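You operate a simulated robot arm through the tools that you are given. There is no shell and no other tool.

The job below is to be done with a simulated robot arm. You get a single attempt, and the scene is never put back.

TASK
Set the controls near the rack end of the desk. At the end: the time overlay switch is switched on; the dive overlay switch is switched on; the heading overlay switch is switched off; the depth overlay switch is switched off; whatever was shut is shut again. Leave all else as you found it, and nothing knocked over.

Only the result counts: the job must be done as asked and must still hold three seconds after the hand-in. Knocking over, shifting, dropping, spilling or breaking anything else fails it.

THE ROBOT
A 6-joint arm with a three-finger gripper, fixed in place. Base frame: the origin is at the foot of the arm, x ahead of it, y to its left, z up. Lengths are in mm, angles in rad, forces in N, time in s.
Its first joint turns from -2.897 to 2.897 rad. Payload 4.89 kg.
Tool frame: the origin (TCP) lies between the finger pads and is the grasp point; the fingertips stand 30 mm ahead of it; z points along the fingers, y is the line along which they close. The gripper opens to 164 mm. The gripper's body begins 125 mm behind the TCP.
Orientation is that of the tool frame in the base frame, as a unit quaternion [x, y, z, w]. With the fingers straight down and closing along the base's y, the tool's x points along the base's -x, its y along +y and its z along -z.

THE INTERFACE
- The arm moves only by the tool play_rows. Its argument "plan" is a list of rows, each an object of numbers (a shift or turn left out is 0, a gripper value left out holds the last): "tx", "ty", "tz": the shift along the tool's x, y, z in m; "wx", "wy", "wz": the turn, a rotation vector about the tool's x, y, z in rad; "fingers": the finger opening in m, from 0 to 0.164. In form: [{"tx": .., "ty": .., "tz": .., "wx": .., "wy": .., "wz": .., "fingers": ..}, ...]. A call has 1 to 20 rows; each row shifts and turns the commanded pose from where the row before left it, along the tool's axes as they then stand. Each row takes 0.2 s and may step no farther than 50 mm and 0.15 rad from the row before; otherwise, or with a gripper value out of range, the whole call is refused. A pose out of reach is approached as far as the arm can. The call stops where the force on the tool passes 40 N (or 10 N more than at its start, if that is more) or the arm is blocked; 0.2 s more then pass. The fingers move at their own pace (about 108 mm/s each) and stop on an object; they squeeze with about 26 N. The grip force told is the motor's: it shows also when the fingers shut on nothing. Time passes only in rows, and 0.2 s behind the last, so rows that do not move let the fingers close. It gives the time, the measured TCP pose, the force on the tool (base axes), the opening and the grip force at its end, in the units of the frame above (readings bear some noise), with the torque about the TCP (base axes, N m) and any sound that the robot's microphone picked up, and new pictures: "views" is both (left out), scene, wrist or none.
- Cameras (640 x 400 px; columns grow to the right, rows downward): "scene" is fixed at [51.8, -514.1, 1415.4]; the picture's right is [0.39, -0.92, 0.00], its down [-0.37, -0.16, -0.92] and it looks along [0.84, 0.36, -0.40] (base axes); focal length 332 px, centre (320, 200). "wrist" rides on the gripper at [76, -2, -152] in the tool frame; the picture's right is [0.02, 1.00, 0.00], its down [-0.88, 0.02, -0.47] and it looks along [-0.47, 0.01, 0.88] (tool axes); focal length 247 px, centre (320, 200). There is no depth. A picture from a camera that has moved, and an enlarged one, comes with that camera's place and axes in the base frame and with its lens. The place of the scene camera against the robot may be out by one fixed shift of up to 25 mm in any direction.
- lift_body(by): slides the trunk up (or, below 0, down) by that many mm; the arm rides with it, the base frame stays. It gives what a move gives, with no picture.
- enlarge(camera, box): a new picture of the part [left, top, right, bottom] of that camera's present view, enlarged. No time passes.
- finish_job(): hands the job in; it is judged then, once.

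Nothing tells you positions but the pictures and the camera data. Unless the task says otherwise, let go and move clear before handing in.

The tools are called after "Call:" as a command line: name --argument value ..., lists and objects as JSON in quotes. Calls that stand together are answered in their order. play_rows: Moves the arm, as the interface text tells. Its arguments: {"type":"object","properties":{"plan":{"type":"array","items":{"type":"object","properties":{"tx":{"type":"number"},"ty":{"type":"number"},"tz":{"type":"number"},"wx":{"type":"number"},"wy":{"type":"number"},"wz":{"type":"number"},"fingers":{"type":"number"}}}},"views":{"type":"string","enum":["both","scene","wrist","none"]}},"required":["plan"]} The other tools are called the same way: lift_body (by) slides the trunk up or down; enlarge (camera, box) takes an enlarged picture of a part of a camera's view; finish_job () hands the job in.

At the start:

```text
t: 0.0
tcp_pos: [615.6, -133.9, 1121.1]
orientation: [0.0, 1.0, 0.0, 0.0]
ft_force: [0.1, 0.0, 0.2]
wrist_torque: [0.0, 0.02, -0.04]
opening: 164.1
grip_force: 0.0
trunk travel left (down, up): [-175.0, 215.0]
```

scene: 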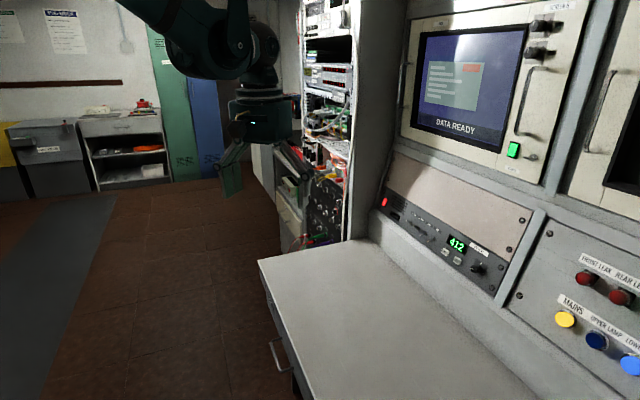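
wrist: 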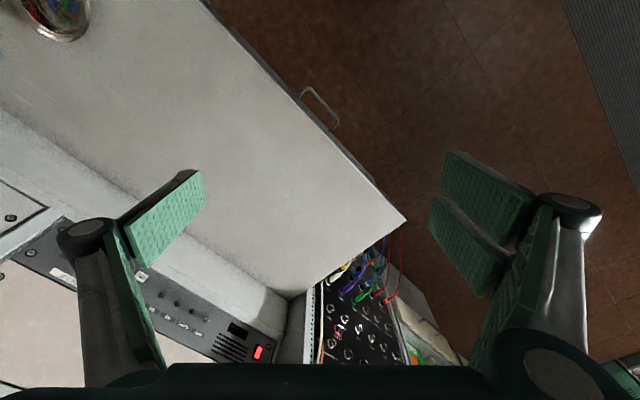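

I see a desk with a console behind it: a panel with a red lit rocker, labels and a "412" display near the rack end, and a monitor above it. I'll enlarge those parts to find the overlay switches.

Call:
enlarge --camera "scene" --box '[360, 140, 540, 300]'

Call:
enlarge --camera "wrist" --box '[0, 200, 320, 400]'

Call:
enlarge --camera "scene" --box '[390, 0, 600, 190]'

Call:
enlarge --camera "scene" --box '[480, 200, 640, 400]'

Call:
enlarge --camera "scene" --box '[240, 80, 400, 280]'

```text
2.50 times, centred on (450, 220) of scene
camera zoom: at [51.8, -514.1, 1415.4], right [0.39, -0.92, 0.0], down [-0.37, -0.16, -0.92], along [0.84, 0.36, -0.4], focal length 831 px, centre (-5, 150)
```

zoom: 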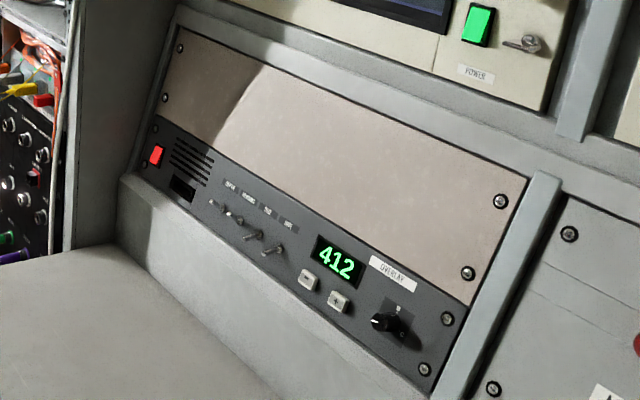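

```text
2.00 times, centred on (160, 300) of wrist
camera zoom: at [538.7, -135.5, 1274.9], right [-0.02, 1.0, 0.0], down [0.88, 0.02, 0.47], along [0.47, 0.01, -0.88], focal length 494 px, centre (640, 0)
```

zoom: 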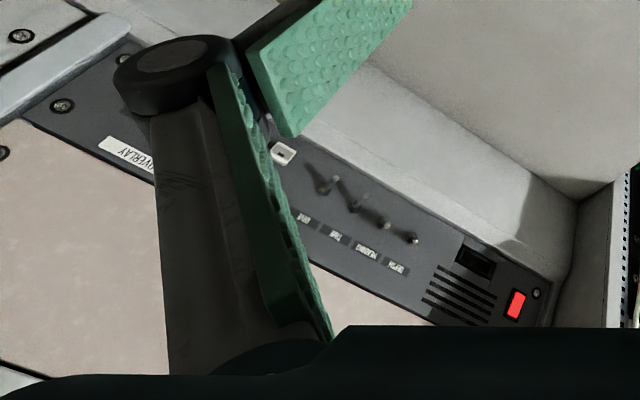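

```text
2.11 times, centred on (495, 95) of scene
camera zoom: at [51.8, -514.1, 1415.4], right [0.39, -0.92, 0.0], down [-0.37, -0.16, -0.92], along [0.84, 0.36, -0.4], focal length 700 px, centre (-48, 421)
```

zoom: 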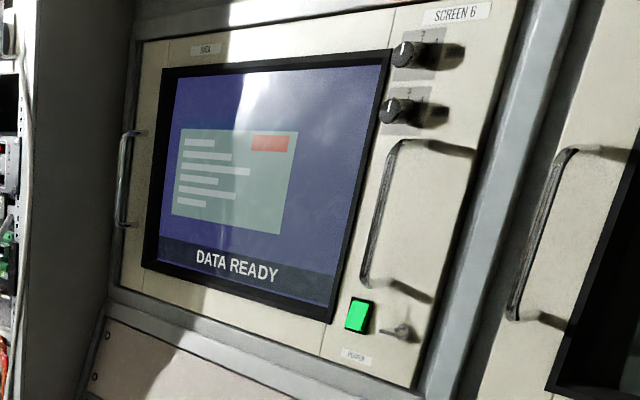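

```text
2.00 times, centred on (560, 300) of scene
camera zoom: at [51.8, -514.1, 1415.4], right [0.39, -0.92, 0.0], down [-0.37, -0.16, -0.92], along [0.84, 0.36, -0.4], focal length 665 px, centre (-160, 0)
```

zoom: 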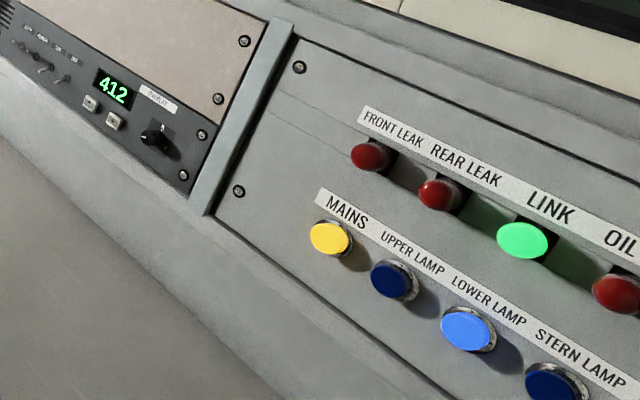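

```text
2.00 times, centred on (320, 180) of scene
camera zoom: at [51.8, -514.1, 1415.4], right [0.39, -0.92, 0.0], down [-0.37, -0.16, -0.92], along [0.84, 0.36, -0.4], focal length 665 px, centre (320, 240)
```

zoom: 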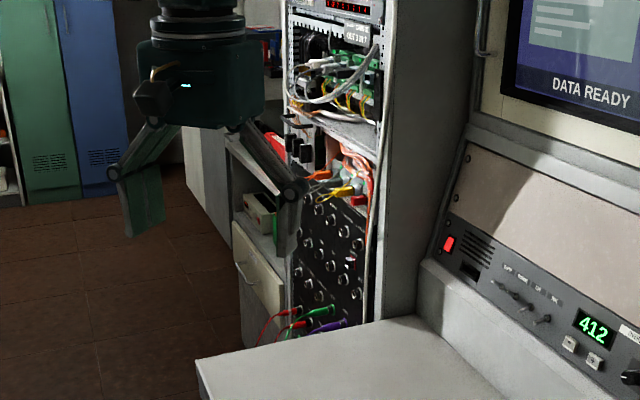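

The panel near the rack end has four toggles labelled DEPTH, HEADING, TIME and DIVE, plus an "OVERLAY" label. I'll take closer pictures to see which way each toggle stands and whether a cover lies over them.

Call:
enlarge --camera "scene" --box '[400, 190, 480, 240]'

Call:
enlarge --camera "scene" --box '[436, 220, 508, 265]'

Call:
enlarge --camera "wrist" --box '[130, 265, 290, 365]'

Call:
enlarge --camera "scene" --box '[370, 180, 430, 220]'

Call:
enlarge --camera "wrist" --box '[0, 0, 320, 200]'

```text
8.00 times, centred on (440, 215) of scene
camera zoom: at [51.8, -514.1, 1415.4], right [0.39, -0.92, 0.0], down [-0.37, -0.16, -0.92], along [0.84, 0.36, -0.4], focal length 2658 px, centre (-640, 80)
```

zoom: 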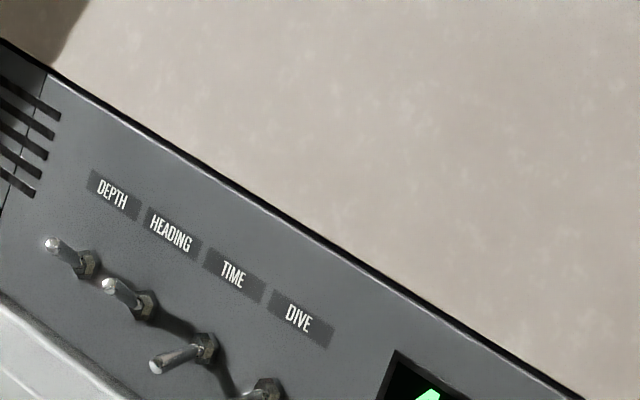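

```text
8.89 times, centred on (472, 242) of scene
camera zoom: at [51.8, -514.1, 1415.4], right [0.39, -0.92, 0.0], down [-0.37, -0.16, -0.92], along [0.84, 0.36, -0.4], focal length 2954 px, centre (-1031, -178)
```

zoom: 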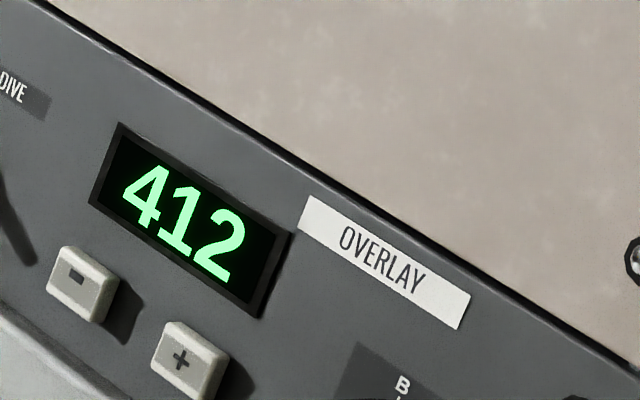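

```text
4.00 times, centred on (210, 315) of wrist
camera zoom: at [538.7, -135.5, 1274.9], right [-0.02, 1.0, 0.0], down [0.88, 0.02, 0.47], along [0.47, 0.01, -0.88], focal length 988 px, centre (760, -260)
```

zoom: 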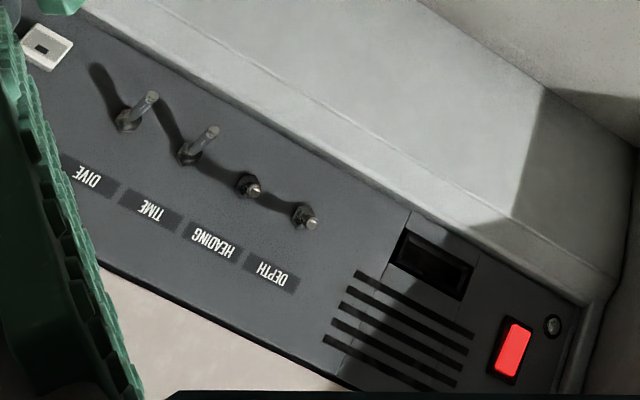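

```text
10.00 times, centred on (400, 200) of scene
camera zoom: at [51.8, -514.1, 1415.4], right [0.39, -0.92, 0.0], down [-0.37, -0.16, -0.92], along [0.84, 0.36, -0.4], focal length 3323 px, centre (-480, 200)
```

zoom: 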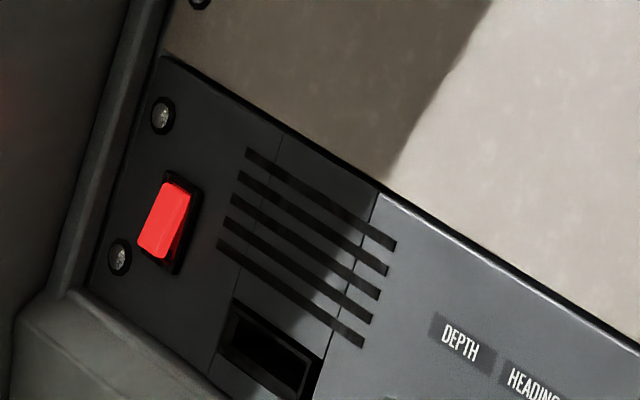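

```text
2.00 times, centred on (160, 100) of wrist
camera zoom: at [538.7, -135.5, 1274.9], right [-0.02, 1.0, 0.0], down [0.88, 0.02, 0.47], along [0.47, 0.01, -0.88], focal length 494 px, centre (640, 400)
```

zoom: 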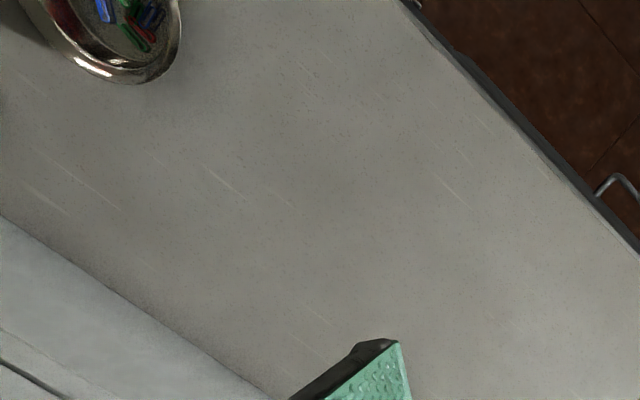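

DEPTH and HEADING stand up, and TIME and DIVE stand down. There is no cover on them, so I take up to mean on and plan to flip all four. The toggles are near x 1000–1090, y -490 to -400, z about 880. I'll first turn the tool to face the panel.

Call:
play_rows --plan '[{"wz": 0.1333}, {"wz": 0.1333}, {"wz": 0.1333}, {"wz": 0.1333}, {"wz": 0.1333}, {"wz": 0.1333}, {"wy": -0.131}, {"wy": -0.131}, {"wy": -0.131}, {"wy": -0.131}, {"wy": -0.131}, {"wy": -0.131}]' --views "both"

```text
t: 2.6
tcp_pos: [616.1, -134.8, 1121.9]
orientation: [0.36, 0.851, -0.149, 0.353]
ft_force: [0.6, 0.2, -0.4]
wrist_torque: [-0.03, 0.01, 0.0]
opening: 163.9
grip_force: 0.0
trunk travel left (down, up): [-175.0, 215.0]
camera wrist: at [501.1, -19.0, 1176.2], right [0.71, 0.71, -0.01], down [0.21, -0.19, 0.96], along [0.68, -0.68, -0.29], focal length 247 px, centre (320, 200)
```

scene: 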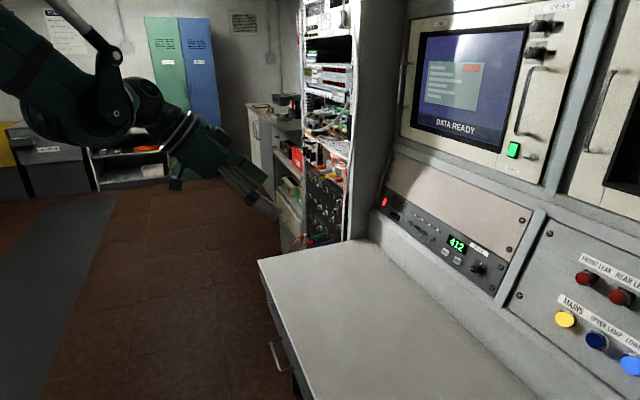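
wrist: 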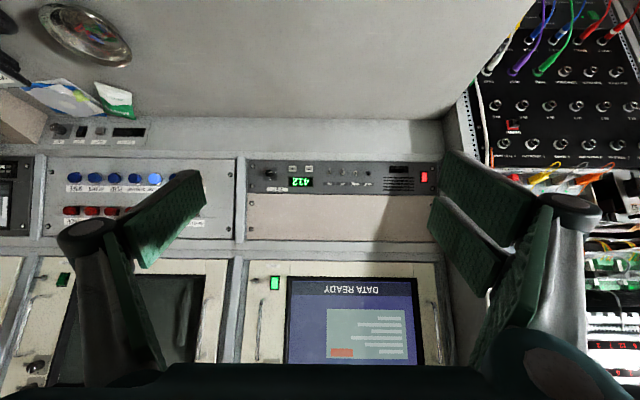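

The panel now sits upside down and almost square in the wrist view. I'll enlarge it to check the states and position.

Call:
enlarge --camera "wrist" --box '[240, 140, 450, 250]'

Call:
enlarge --camera "wrist" --box '[300, 150, 400, 200]'

Call:
enlarge --camera "wrist" --box '[0, 0, 240, 240]'

```text
3.05 times, centred on (345, 195) of wrist
camera zoom: at [501.1, -19.0, 1176.2], right [0.71, 0.71, -0.01], down [0.21, -0.19, 0.96], along [0.68, -0.68, -0.29], focal length 753 px, centre (244, 215)
```

zoom: 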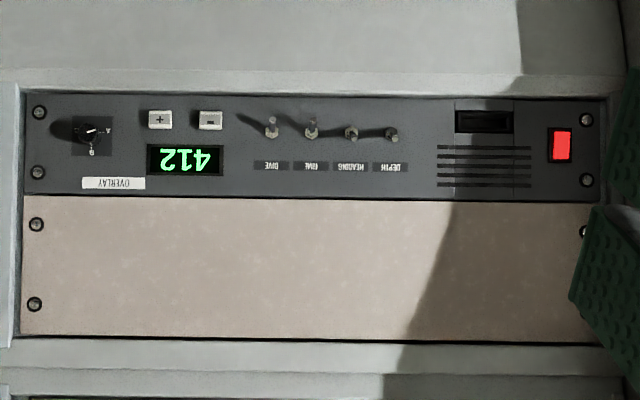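

```text
6.40 times, centred on (350, 175) of wrist
camera zoom: at [501.1, -19.0, 1176.2], right [0.71, 0.71, -0.01], down [0.21, -0.19, 0.96], along [0.68, -0.68, -0.29], focal length 1581 px, centre (128, 360)
```

zoom: 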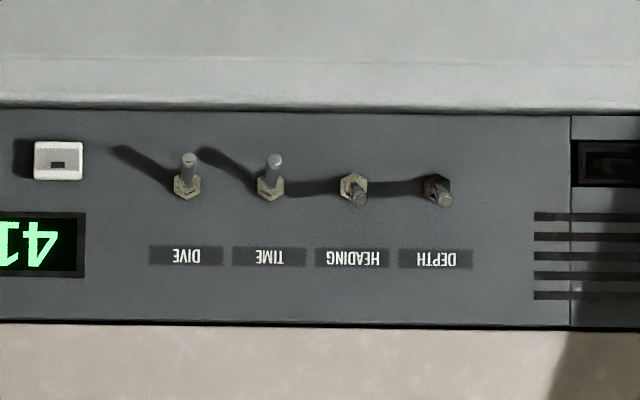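

```text
1.67 times, centred on (120, 120) of wrist
camera zoom: at [501.1, -19.0, 1176.2], right [0.71, 0.71, -0.01], down [0.21, -0.19, 0.96], along [0.68, -0.68, -0.29], focal length 412 px, centre (653, 333)
```

zoom: 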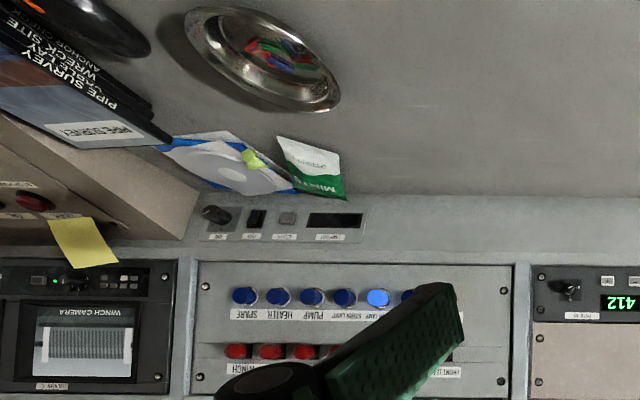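

All four toggles are clear from here: DEPTH and HEADING up, TIME and DIVE down. Next I'll move closer, still about 200 mm short of the panel, to fix their positions more exactly.

Call:
play_rows --plan '[{"tx": -0.0221, "ty": 0.0108, "tz": 0.042}, {"tx": -0.0221, "ty": 0.0108, "tz": 0.042}, {"tx": -0.0221, "ty": 0.0108, "tz": 0.042}, {"tx": -0.0221, "ty": 0.0108, "tz": 0.042}, {"tx": -0.0221, "ty": 0.0108, "tz": 0.042}, {"tx": -0.0221, "ty": 0.0108, "tz": 0.042}, {"tx": -0.0221, "ty": 0.0108, "tz": 0.042}, {}]' --views "both"

```text
t: 4.4
tcp_pos: [893.8, -306.4, 1023.4]
orientation: [0.359, 0.851, -0.149, 0.353]
ft_force: [-0.7, -0.2, -0.3]
wrist_torque: [-0.03, 0.04, 0.03]
opening: 164.0
grip_force: 0.1
trunk travel left (down, up): [-175.0, 215.0]
camera wrist: at [778.6, -192.3, 1077.2], right [0.71, 0.71, -0.02], down [0.21, -0.19, 0.96], along [0.67, -0.68, -0.29], focal length 247 px, centre (320, 200)
```

scene: 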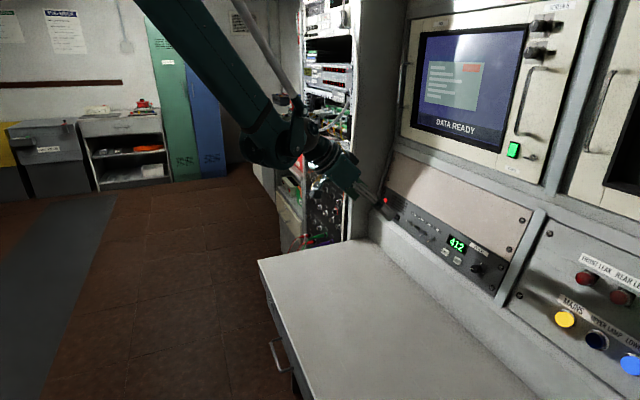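
wrist: 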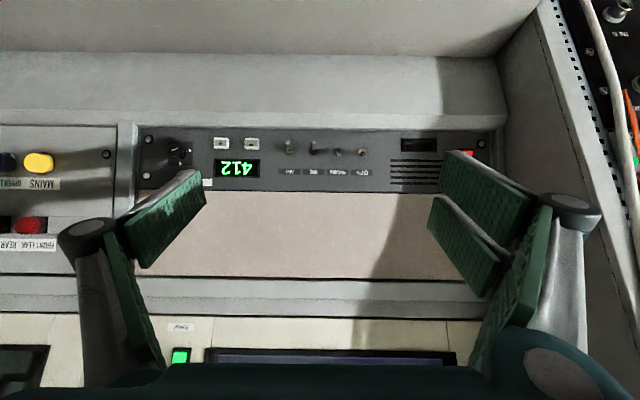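

The wrist camera now sits roughly 390 mm from the toggles. I'll enlarge the toggle area to measure them.

Call:
enlarge --camera "wrist" --box '[270, 125, 390, 200]'

Call:
enlarge --camera "wrist" --box '[120, 100, 520, 350]'

Call:
enlarge --camera "scene" --box '[280, 120, 520, 300]'

```text
5.33 times, centred on (330, 162) of wrist
camera zoom: at [778.6, -192.3, 1077.2], right [0.71, 0.71, -0.02], down [0.21, -0.19, 0.96], along [0.67, -0.68, -0.29], focal length 1317 px, centre (267, 400)
```

zoom: 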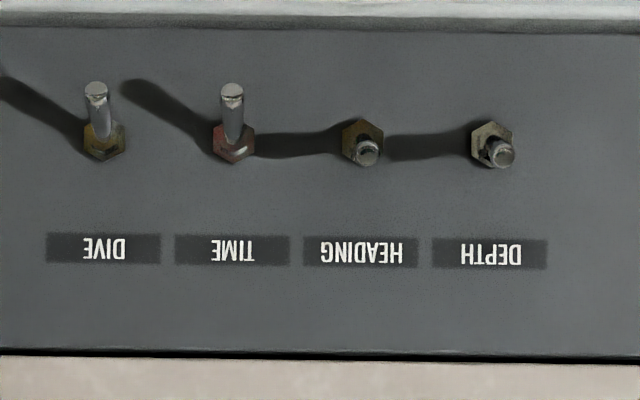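

```text
1.60 times, centred on (320, 225) of wrist
camera zoom: at [778.6, -192.3, 1077.2], right [0.71, 0.71, -0.02], down [0.21, -0.19, 0.96], along [0.67, -0.68, -0.29], focal length 395 px, centre (320, 160)
```

zoom: 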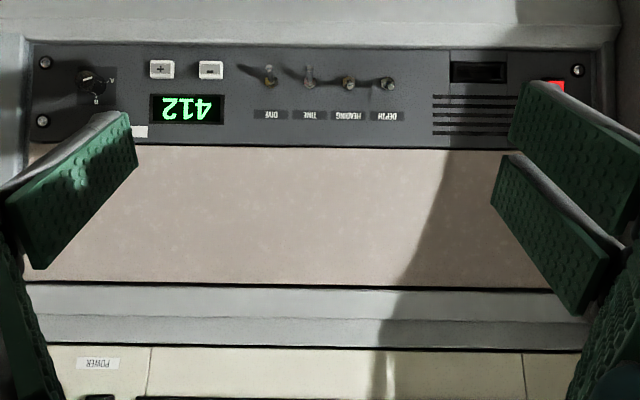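

```text
2.22 times, centred on (400, 210) of scene
camera zoom: at [51.8, -514.1, 1415.4], right [0.39, -0.92, 0.0], down [-0.37, -0.16, -0.92], along [0.84, 0.36, -0.4], focal length 738 px, centre (142, 178)
```

zoom: 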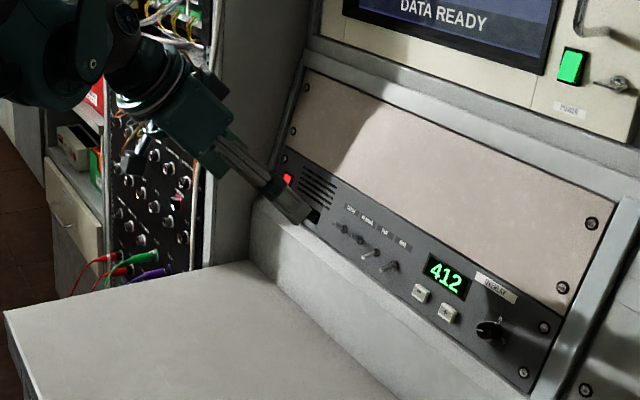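

HEADING's nut comes out near (1050, -427, 886), with the toggles about 39 mm apart. I need the panel's tilt, so I'll look at how its edges converge.

Call:
enlarge --camera "wrist" --box '[110, 110, 230, 185]'

Call:
enlarge --camera "wrist" --box '[110, 215, 230, 290]'

Call:
enlarge --camera "wrist" --box '[400, 110, 520, 185]'

Call:
enlarge --camera "wrist" --box '[400, 235, 520, 310]'

```text
5.33 times, centred on (170, 148) of wrist
camera zoom: at [778.6, -192.3, 1077.2], right [0.71, 0.71, -0.02], down [0.21, -0.19, 0.96], along [0.67, -0.68, -0.29], focal length 1317 px, centre (1120, 480)
```

zoom: 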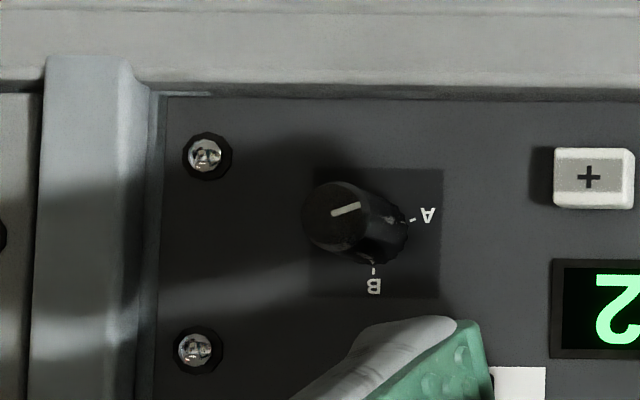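

```text
5.33 times, centred on (170, 252) of wrist
camera zoom: at [778.6, -192.3, 1077.2], right [0.71, 0.71, -0.02], down [0.21, -0.19, 0.96], along [0.67, -0.68, -0.29], focal length 1317 px, centre (1120, -80)
```

zoom: 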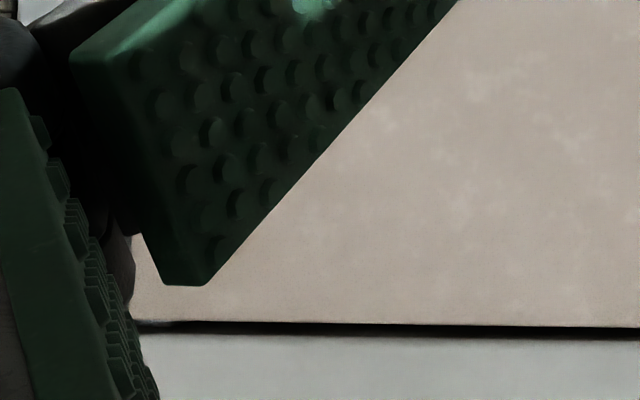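

```text
5.33 times, centred on (460, 148) of wrist
camera zoom: at [778.6, -192.3, 1077.2], right [0.71, 0.71, -0.02], down [0.21, -0.19, 0.96], along [0.67, -0.68, -0.29], focal length 1317 px, centre (-427, 480)
```

zoom: 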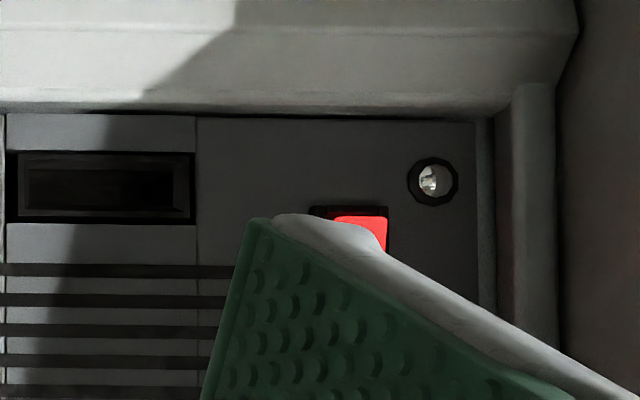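

```text
5.33 times, centred on (460, 272) of wrist
camera zoom: at [778.6, -192.3, 1077.2], right [0.71, 0.71, -0.02], down [0.21, -0.19, 0.96], along [0.67, -0.68, -0.29], focal length 1317 px, centre (-427, -187)
```

zoom: 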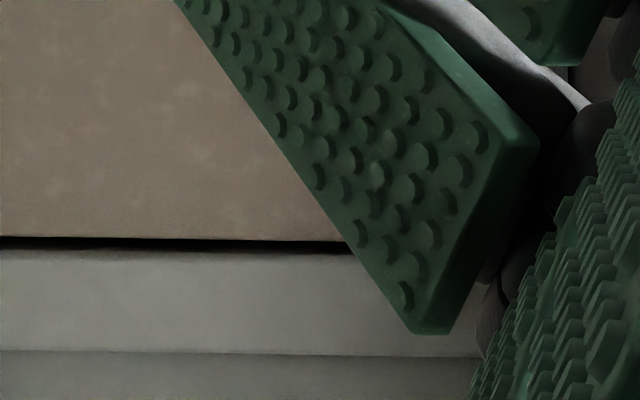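

The panel leans back about 15°. I'll tilt the tool square to it, roll it a quarter turn so the fingers close up and down the slope, and narrow the gap to 50 mm.

Call:
play_rows --plan '[{"wy": -0.131}, {"wy": -0.131}, {"wy": -0.131}, {"wy": -0.131}, {"wz": -0.1428}, {"wz": -0.1428}, {"wz": -0.1428}, {"wz": -0.1428}, {"wz": -0.1428}, {"wz": -0.1428}, {"wz": -0.1428, "fingers": 0.05}, {"wz": -0.1428}, {"wz": -0.1428}, {"wz": -0.1428}, {"wz": -0.1428}, {}]' --views "both"

```text
t: 7.8
tcp_pos: [891.2, -308.4, 1024.3]
orientation: [-0.299, 0.734, -0.565, 0.229]
ft_force: [0.5, -0.6, -0.5]
wrist_torque: [-0.01, 0.0, -0.02]
opening: 50.3
grip_force: 0.1
trunk travel left (down, up): [-175.0, 215.0]
camera wrist: at [733.5, -256.4, 1065.2], right [-0.2, 0.17, -0.97], down [0.31, 0.95, 0.1], along [0.93, -0.28, -0.24], focal length 247 px, centre (320, 200)
```

scene: 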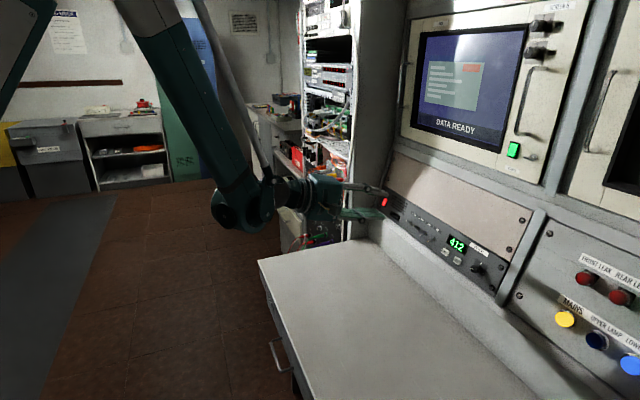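
wrist: 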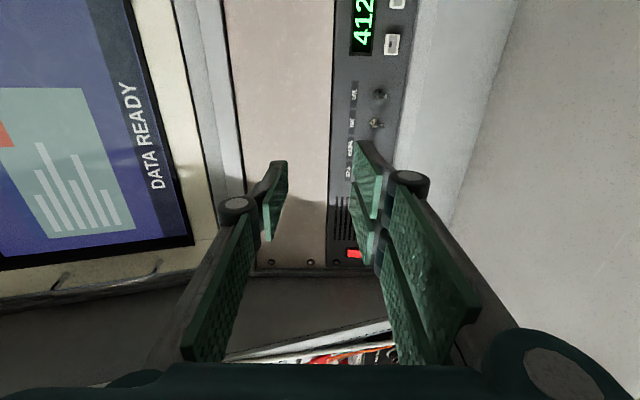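

The tool is rolled and square to the panel, and TIME and DIVE show between the fingers. I'll enlarge to measure the DIVE and TIME toggles from this side view.

Call:
enlarge --camera "wrist" --box '[320, 50, 440, 125]'

Call:
enlarge --camera "wrist" --box '[320, 100, 440, 175]'

Call:
enlarge --camera "scene" --box '[260, 140, 500, 290]'

```text
5.33 times, centred on (380, 88) of wrist
camera zoom: at [733.5, -256.4, 1065.2], right [-0.2, 0.17, -0.97], down [0.31, 0.95, 0.1], along [0.93, -0.28, -0.24], focal length 1317 px, centre (0, 800)
```

zoom: 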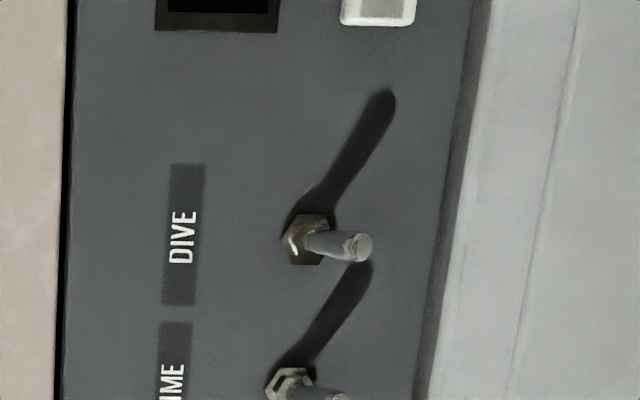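

```text
5.33 times, centred on (380, 138) of wrist
camera zoom: at [733.5, -256.4, 1065.2], right [-0.2, 0.17, -0.97], down [0.31, 0.95, 0.1], along [0.93, -0.28, -0.24], focal length 1317 px, centre (0, 533)
```

zoom: 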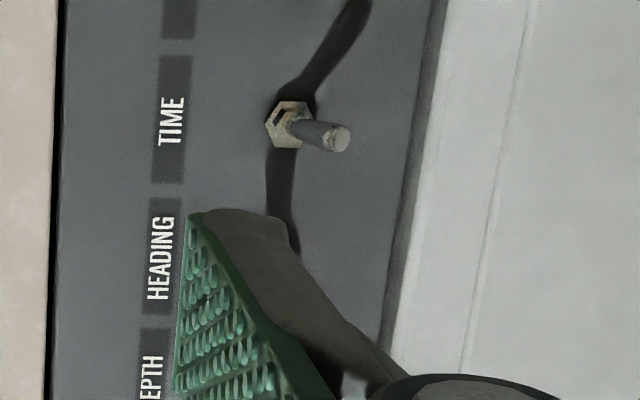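

```text
2.67 times, centred on (380, 215) of scene
camera zoom: at [51.8, -514.1, 1415.4], right [0.39, -0.92, 0.0], down [-0.37, -0.16, -0.92], along [0.84, 0.36, -0.4], focal length 886 px, centre (160, 160)
```

zoom: 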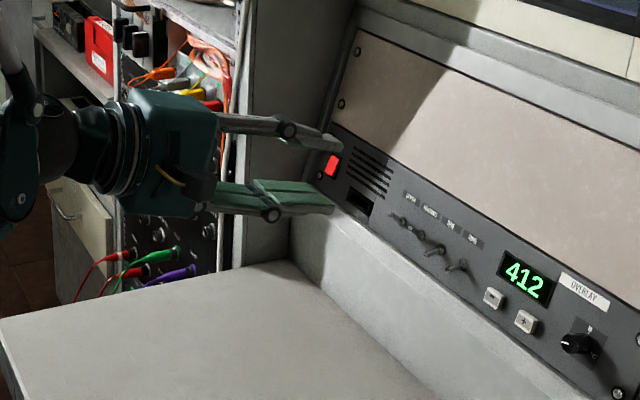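

The nut positions agree across views: DIVE (992, -478, 891), TIME (1019, -450, 890), HEADING (1046, -423, 889) and DEPTH (1074, -396, 889). The lever tips stand about 21 mm out and 10 mm up or down from the nuts. I'll go to a point 60 mm short of DIVE, with the gap straddling its lever.

Call:
play_rows --plan '[{"tx": 0.0115, "ty": 0.0184, "tz": 0.03065}, {"tx": 0.0115, "ty": 0.0184, "tz": 0.03065}, {"tx": 0.0115, "ty": 0.0184, "tz": 0.03065}, {"tx": 0.0115, "ty": 0.0184, "tz": 0.03065}, {}]' --views "both"

```text
t: 9.0
tcp_pos: [929.0, -411.8, 922.2]
orientation: [-0.299, 0.735, -0.564, 0.229]
ft_force: [0.5, -0.1, -0.1]
wrist_torque: [-0.03, 0.01, -0.03]
opening: 50.0
grip_force: 0.1
trunk travel left (down, up): [-175.0, 215.0]
camera wrist: at [770.0, -359.5, 963.6], right [-0.19, 0.17, -0.97], down [0.31, 0.95, 0.1], along [0.93, -0.28, -0.24], focal length 247 px, centre (320, 200)
```

scene: 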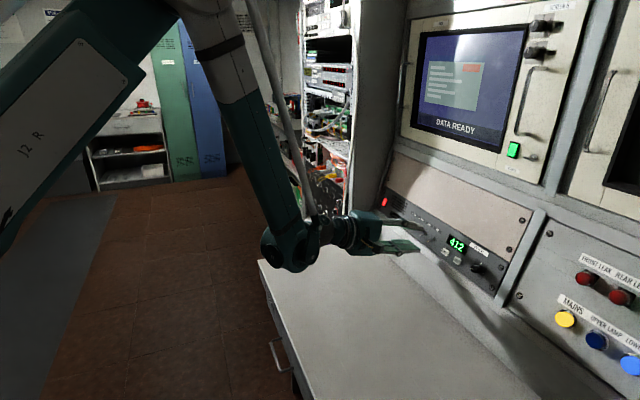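
wrist: 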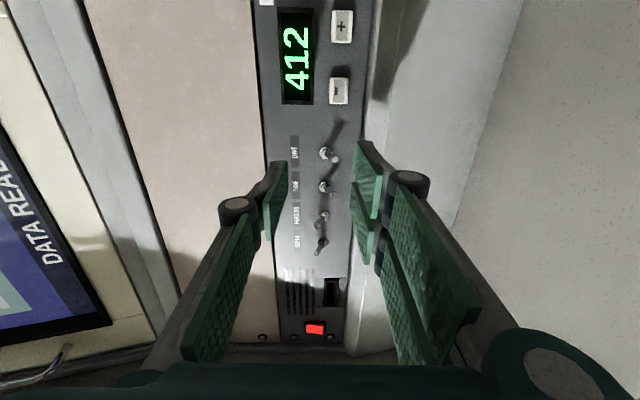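

Call:
enlarge --camera "wrist" --box '[240, 120, 400, 220]'

Call:
enlarge --camera "wrist" --box '[240, 190, 400, 290]'

Call:
enlarge --camera "scene" --box '[340, 180, 500, 280]'

```text
4.00 times, centred on (320, 170) of wrist
camera zoom: at [770.0, -359.5, 963.6], right [-0.19, 0.17, -0.97], down [0.31, 0.95, 0.1], along [0.93, -0.28, -0.24], focal length 988 px, centre (320, 320)
```

zoom: 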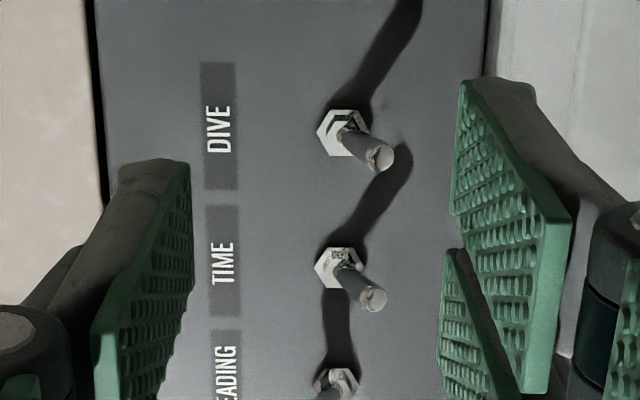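

```text
4.00 times, centred on (320, 240) of wrist
camera zoom: at [770.0, -359.5, 963.6], right [-0.19, 0.17, -0.97], down [0.31, 0.95, 0.1], along [0.93, -0.28, -0.24], focal length 988 px, centre (320, 40)
```

zoom: 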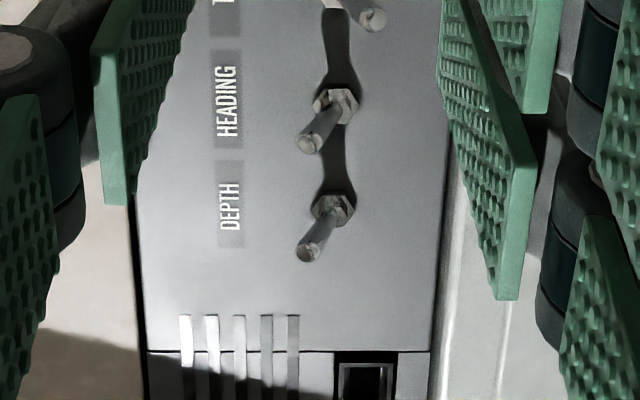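

```text
4.00 times, centred on (420, 230) of scene
camera zoom: at [51.8, -514.1, 1415.4], right [0.39, -0.92, 0.0], down [-0.37, -0.16, -0.92], along [0.84, 0.36, -0.4], focal length 1329 px, centre (-80, 80)
```

zoom: 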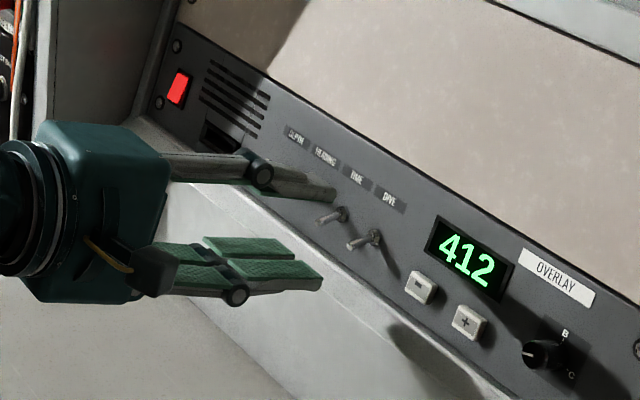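

The gripper has one finger above the gap and two side by side below it, about 18 mm either side of centre. The toggles are 39 mm apart, so the lower pair should lift TIME and DIVE together from their midpoint. I'll centre there and advance halfway.

Call:
play_rows --plan '[{"tx": -0.0194, "ty": 0.0008, "tz": 0.0}, {"tz": 0.015}, {"tz": 0.015}, {}]' --views "both"

Call:
enlarge --camera "wrist" --box '[240, 110, 400, 210]'

Call:
enlarge --camera "scene" --box '[380, 190, 476, 250]'

```text
t: 10.0
tcp_pos: [960.9, -418.5, 912.9]
orientation: [-0.299, 0.734, -0.565, 0.229]
ft_force: [0.8, -0.2, -0.1]
wrist_torque: [-0.01, 0.02, -0.06]
opening: 50.4
grip_force: 0.0
trunk travel left (down, up): [-175.0, 215.0]
camera wrist: at [803.6, -366.7, 954.7], right [-0.19, 0.17, -0.97], down [0.31, 0.95, 0.1], along [0.93, -0.28, -0.24], focal length 247 px, centre (320, 200)
```

scene: 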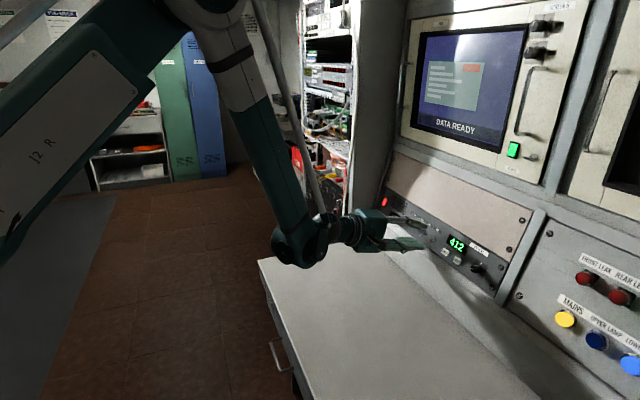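
wrist: 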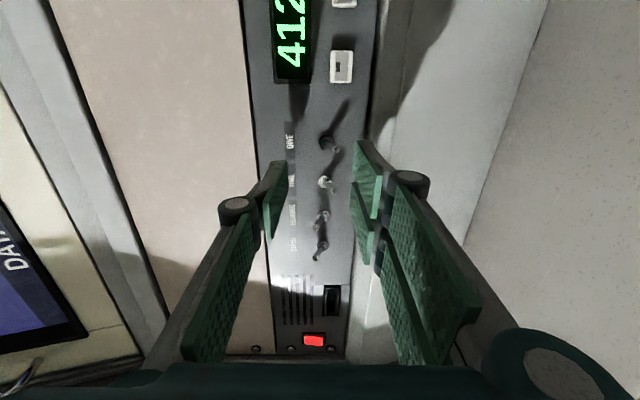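

```text
4.00 times, centred on (320, 160) of wrist
camera zoom: at [803.6, -366.7, 954.7], right [-0.19, 0.17, -0.97], down [0.31, 0.95, 0.1], along [0.93, -0.28, -0.24], focal length 988 px, centre (320, 360)
```

zoom: 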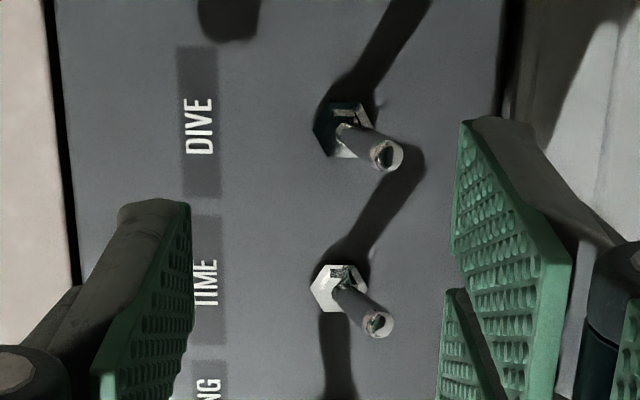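

```text
6.67 times, centred on (428, 220) of scene
camera zoom: at [51.8, -514.1, 1415.4], right [0.39, -0.92, 0.0], down [-0.37, -0.16, -0.92], along [0.84, 0.36, -0.4], focal length 2215 px, centre (-400, 67)
```

zoom: 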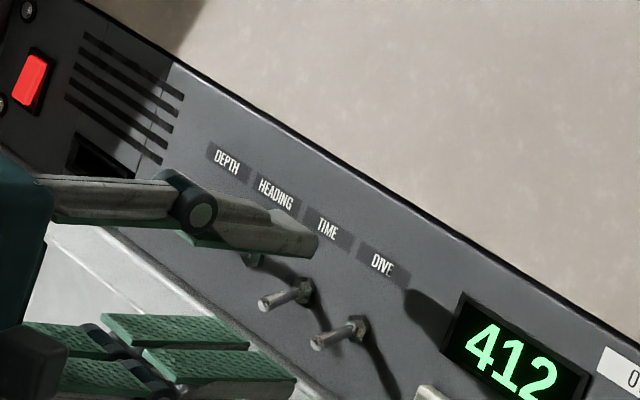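

The alignment looks right: both levers lie inside the gap, above the lower finger pair. I'll go in the last 30 mm in small steps.

Call:
play_rows --plan '[{"tz": 0.01, "ty": -0.001, "tx": -0.001}, {"tz": 0.01}, {"tz": 0.01}, {}]' --views "both"

Call:
enlarge --camera "wrist" --box '[240, 110, 400, 210]'

Call:
enlarge --camera "scene" --box '[380, 190, 476, 250]'

```text
t: 11.0
tcp_pos: [982.9, -439.8, 905.5]
orientation: [-0.299, 0.734, -0.564, 0.23]
ft_force: [-0.2, -0.7, 0.4]
wrist_torque: [-0.03, 0.02, 0.01]
opening: 49.8
grip_force: 0.0
trunk travel left (down, up): [-175.0, 215.0]
camera wrist: at [824.5, -387.2, 947.6], right [-0.19, 0.17, -0.97], down [0.31, 0.95, 0.1], along [0.93, -0.28, -0.24], focal length 247 px, centre (320, 200)
```

scene: 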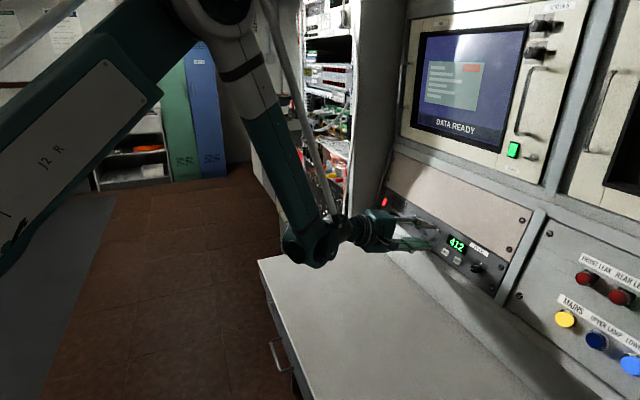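
wrist: 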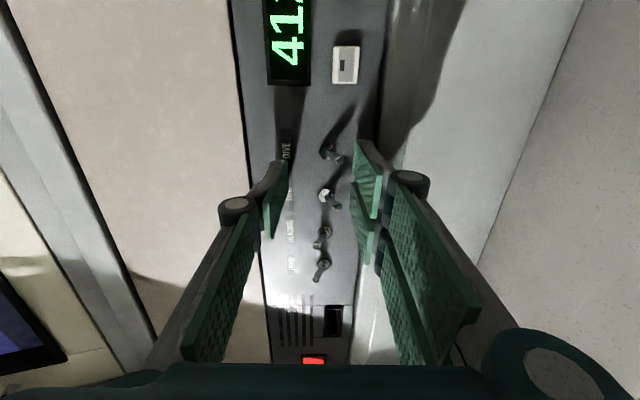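

```text
4.00 times, centred on (320, 160) of wrist
camera zoom: at [824.5, -387.2, 947.6], right [-0.19, 0.17, -0.97], down [0.31, 0.95, 0.1], along [0.93, -0.28, -0.24], focal length 988 px, centre (320, 360)
```

zoom: 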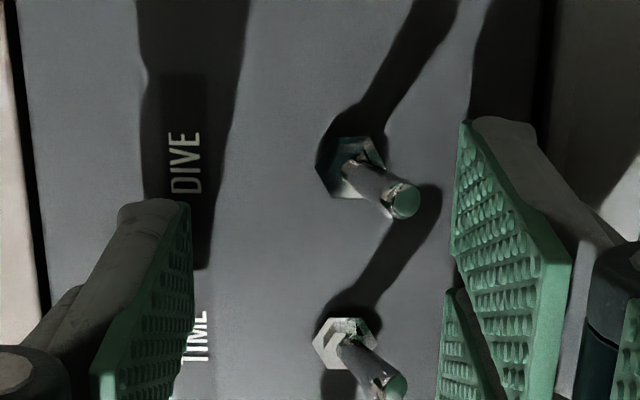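

```text
6.67 times, centred on (428, 220) of scene
camera zoom: at [51.8, -514.1, 1415.4], right [0.39, -0.92, 0.0], down [-0.37, -0.16, -0.92], along [0.84, 0.36, -0.4], focal length 2215 px, centre (-400, 67)
```

zoom: 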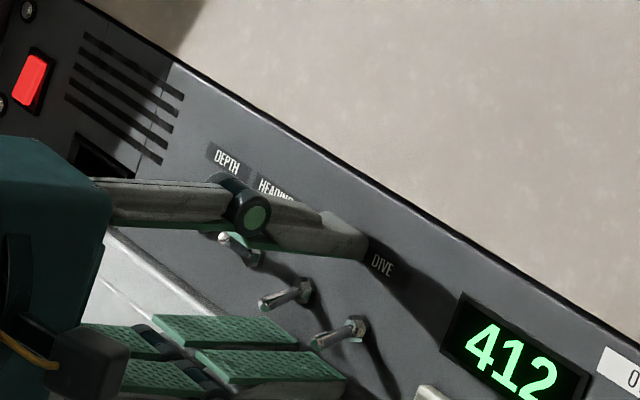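

The fingertips now reach about 15 mm past the lever tips, clear of the nuts, and no force shows. I'll move slowly up the slope to push TIME and DIVE up.

Call:
play_rows --plan '[{"ty": -0.003}, {"ty": -0.003}, {"ty": -0.003}, {"ty": -0.003}, {"ty": -0.003}, {"ty": -0.003}, {"ty": -0.003}]' --views "both"

Call:
enlarge --camera "wrist" --box '[240, 130, 400, 230]'

Call:
enlarge --camera "scene" --box '[380, 190, 476, 250]'

```text
t: 12.6
tcp_pos: [987.1, -442.5, 925.7]
orientation: [-0.298, 0.734, -0.565, 0.23]
ft_force: [-9.7, 4.9, -7.3]
wrist_torque: [0.15, 0.56, 0.15]
opening: 54.4
grip_force: 5.4
trunk travel left (down, up): [-175.0, 215.0]
camera wrist: at [828.3, -391.1, 967.5], right [-0.19, 0.17, -0.97], down [0.31, 0.94, 0.1], along [0.93, -0.28, -0.24], focal length 247 px, centre (320, 200)
```

scene: 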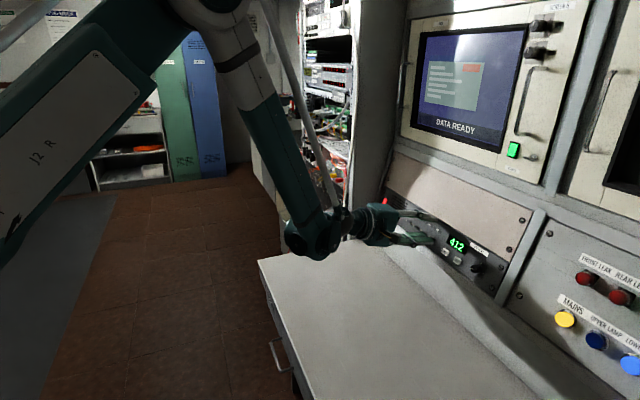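
wrist: 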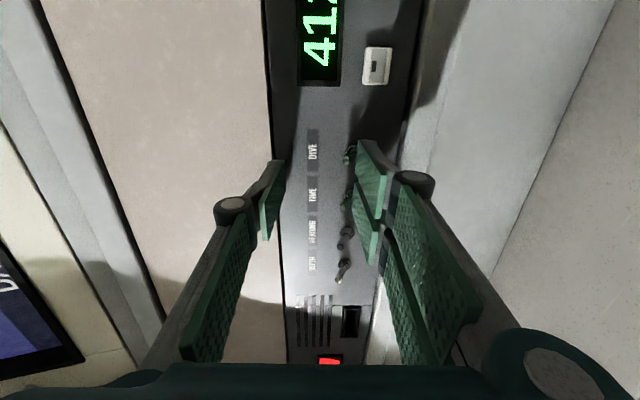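

```text
4.00 times, centred on (320, 180) of wrist
camera zoom: at [828.3, -391.1, 967.5], right [-0.19, 0.17, -0.97], down [0.31, 0.94, 0.1], along [0.93, -0.28, -0.24], focal length 988 px, centre (320, 280)
```

zoom: 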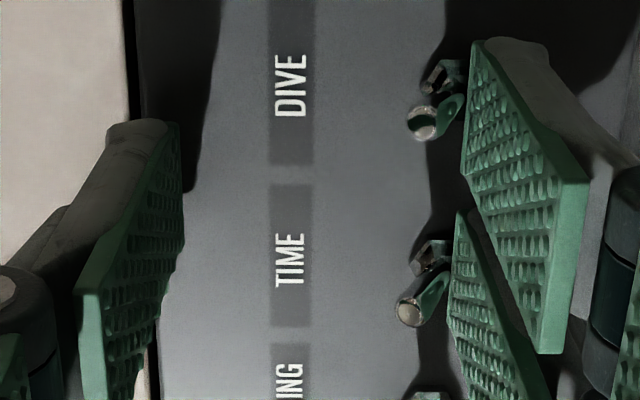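

```text
6.67 times, centred on (428, 220) of scene
camera zoom: at [51.8, -514.1, 1415.4], right [0.39, -0.92, 0.0], down [-0.37, -0.16, -0.92], along [0.84, 0.36, -0.4], focal length 2215 px, centre (-400, 67)
```

zoom: 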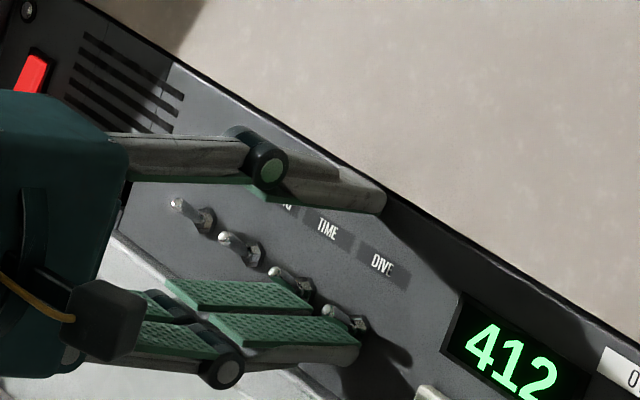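

Both levers now point up like the other two, and a light 13 N shows the push has reached the stops. I'll ease down 8 mm and back straight out to check them.

Call:
play_rows --plan '[{"ty": 0.004}, {"ty": 0.004}, {"tz": -0.015}, {"tz": -0.02}, {"tz": -0.025}, {}]' --views "both"

Call:
enlarge --camera "wrist" --box '[240, 130, 400, 230]'

Call:
enlarge --camera "scene" --box '[380, 190, 476, 250]'

```text
t: 14.0
tcp_pos: [944.2, -400.6, 932.8]
orientation: [-0.298, 0.734, -0.565, 0.229]
ft_force: [-0.2, -0.4, 0.8]
wrist_torque: [-0.01, 0.0, 0.04]
opening: 50.0
grip_force: 0.0
trunk travel left (down, up): [-175.0, 215.0]
camera wrist: at [785.4, -347.7, 975.2], right [-0.19, 0.17, -0.97], down [0.31, 0.95, 0.1], along [0.93, -0.28, -0.24], focal length 247 px, centre (320, 200)
```

scene: 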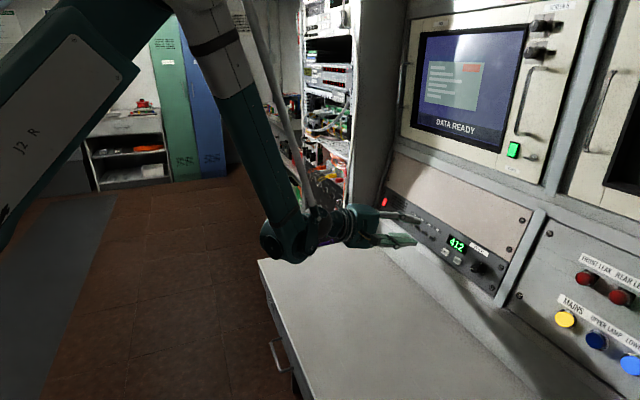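
wrist: 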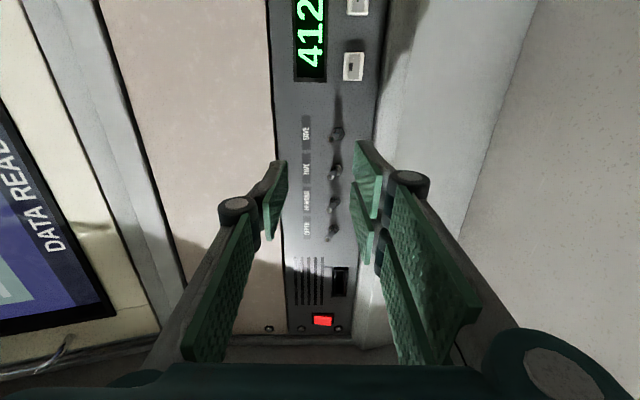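

```text
4.00 times, centred on (320, 180) of wrist
camera zoom: at [785.4, -347.7, 975.2], right [-0.19, 0.17, -0.97], down [0.31, 0.95, 0.1], along [0.93, -0.28, -0.24], focal length 988 px, centre (320, 280)
```

zoom: 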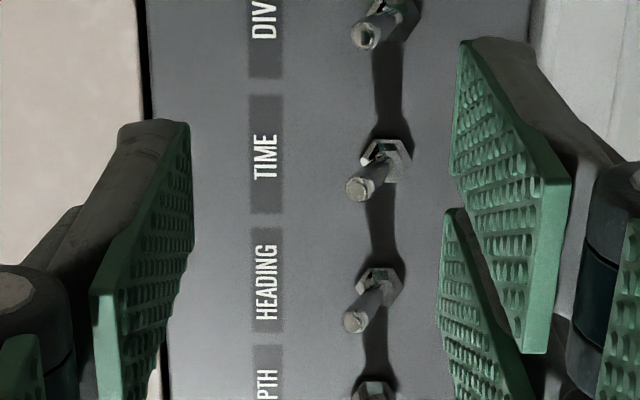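

```text
6.67 times, centred on (428, 220) of scene
camera zoom: at [51.8, -514.1, 1415.4], right [0.39, -0.92, 0.0], down [-0.37, -0.16, -0.92], along [0.84, 0.36, -0.4], focal length 2215 px, centre (-400, 67)
```

zoom: 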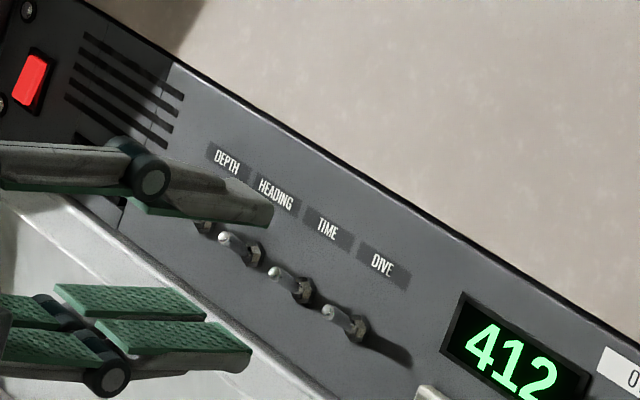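

TIME and DIVE are both up now. I'll check whether the monitor gives any sign of which way is on, and look over the panel again.

Call:
enlarge --camera "scene" --box '[400, 10, 560, 170]'

Call:
enlarge --camera "scene" --box '[420, 215, 520, 295]'

Call:
enlarge --camera "wrist" --box '[260, 90, 400, 250]'

```text
2.50 times, centred on (480, 90) of scene
camera zoom: at [51.8, -514.1, 1415.4], right [0.39, -0.92, 0.0], down [-0.37, -0.16, -0.92], along [0.84, 0.36, -0.4], focal length 831 px, centre (-80, 475)
```

zoom: 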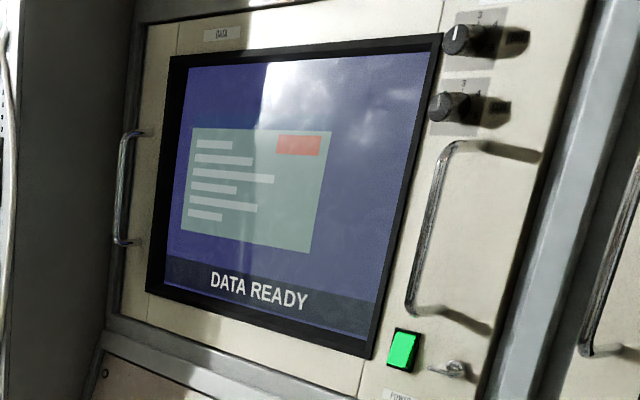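

```text
5.00 times, centred on (470, 255) of scene
camera zoom: at [51.8, -514.1, 1415.4], right [0.39, -0.92, 0.0], down [-0.37, -0.16, -0.92], along [0.84, 0.36, -0.4], focal length 1661 px, centre (-430, -75)
```

zoom: 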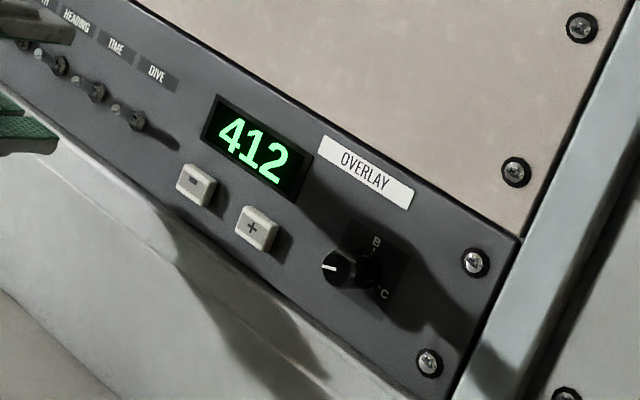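

```text
2.50 times, centred on (330, 170) of wrist
camera zoom: at [785.4, -347.7, 975.2], right [-0.19, 0.17, -0.97], down [0.31, 0.95, 0.1], along [0.93, -0.28, -0.24], focal length 617 px, centre (295, 275)
```

zoom: 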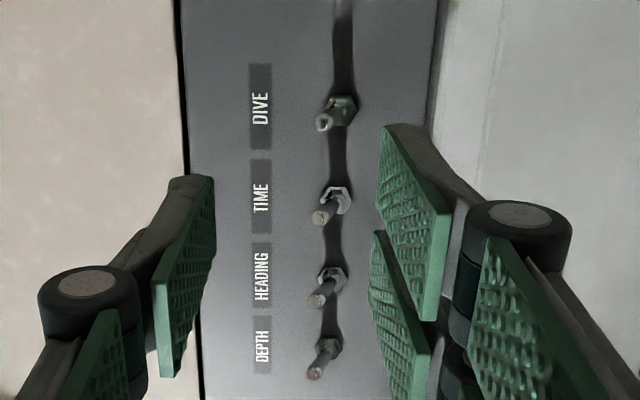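

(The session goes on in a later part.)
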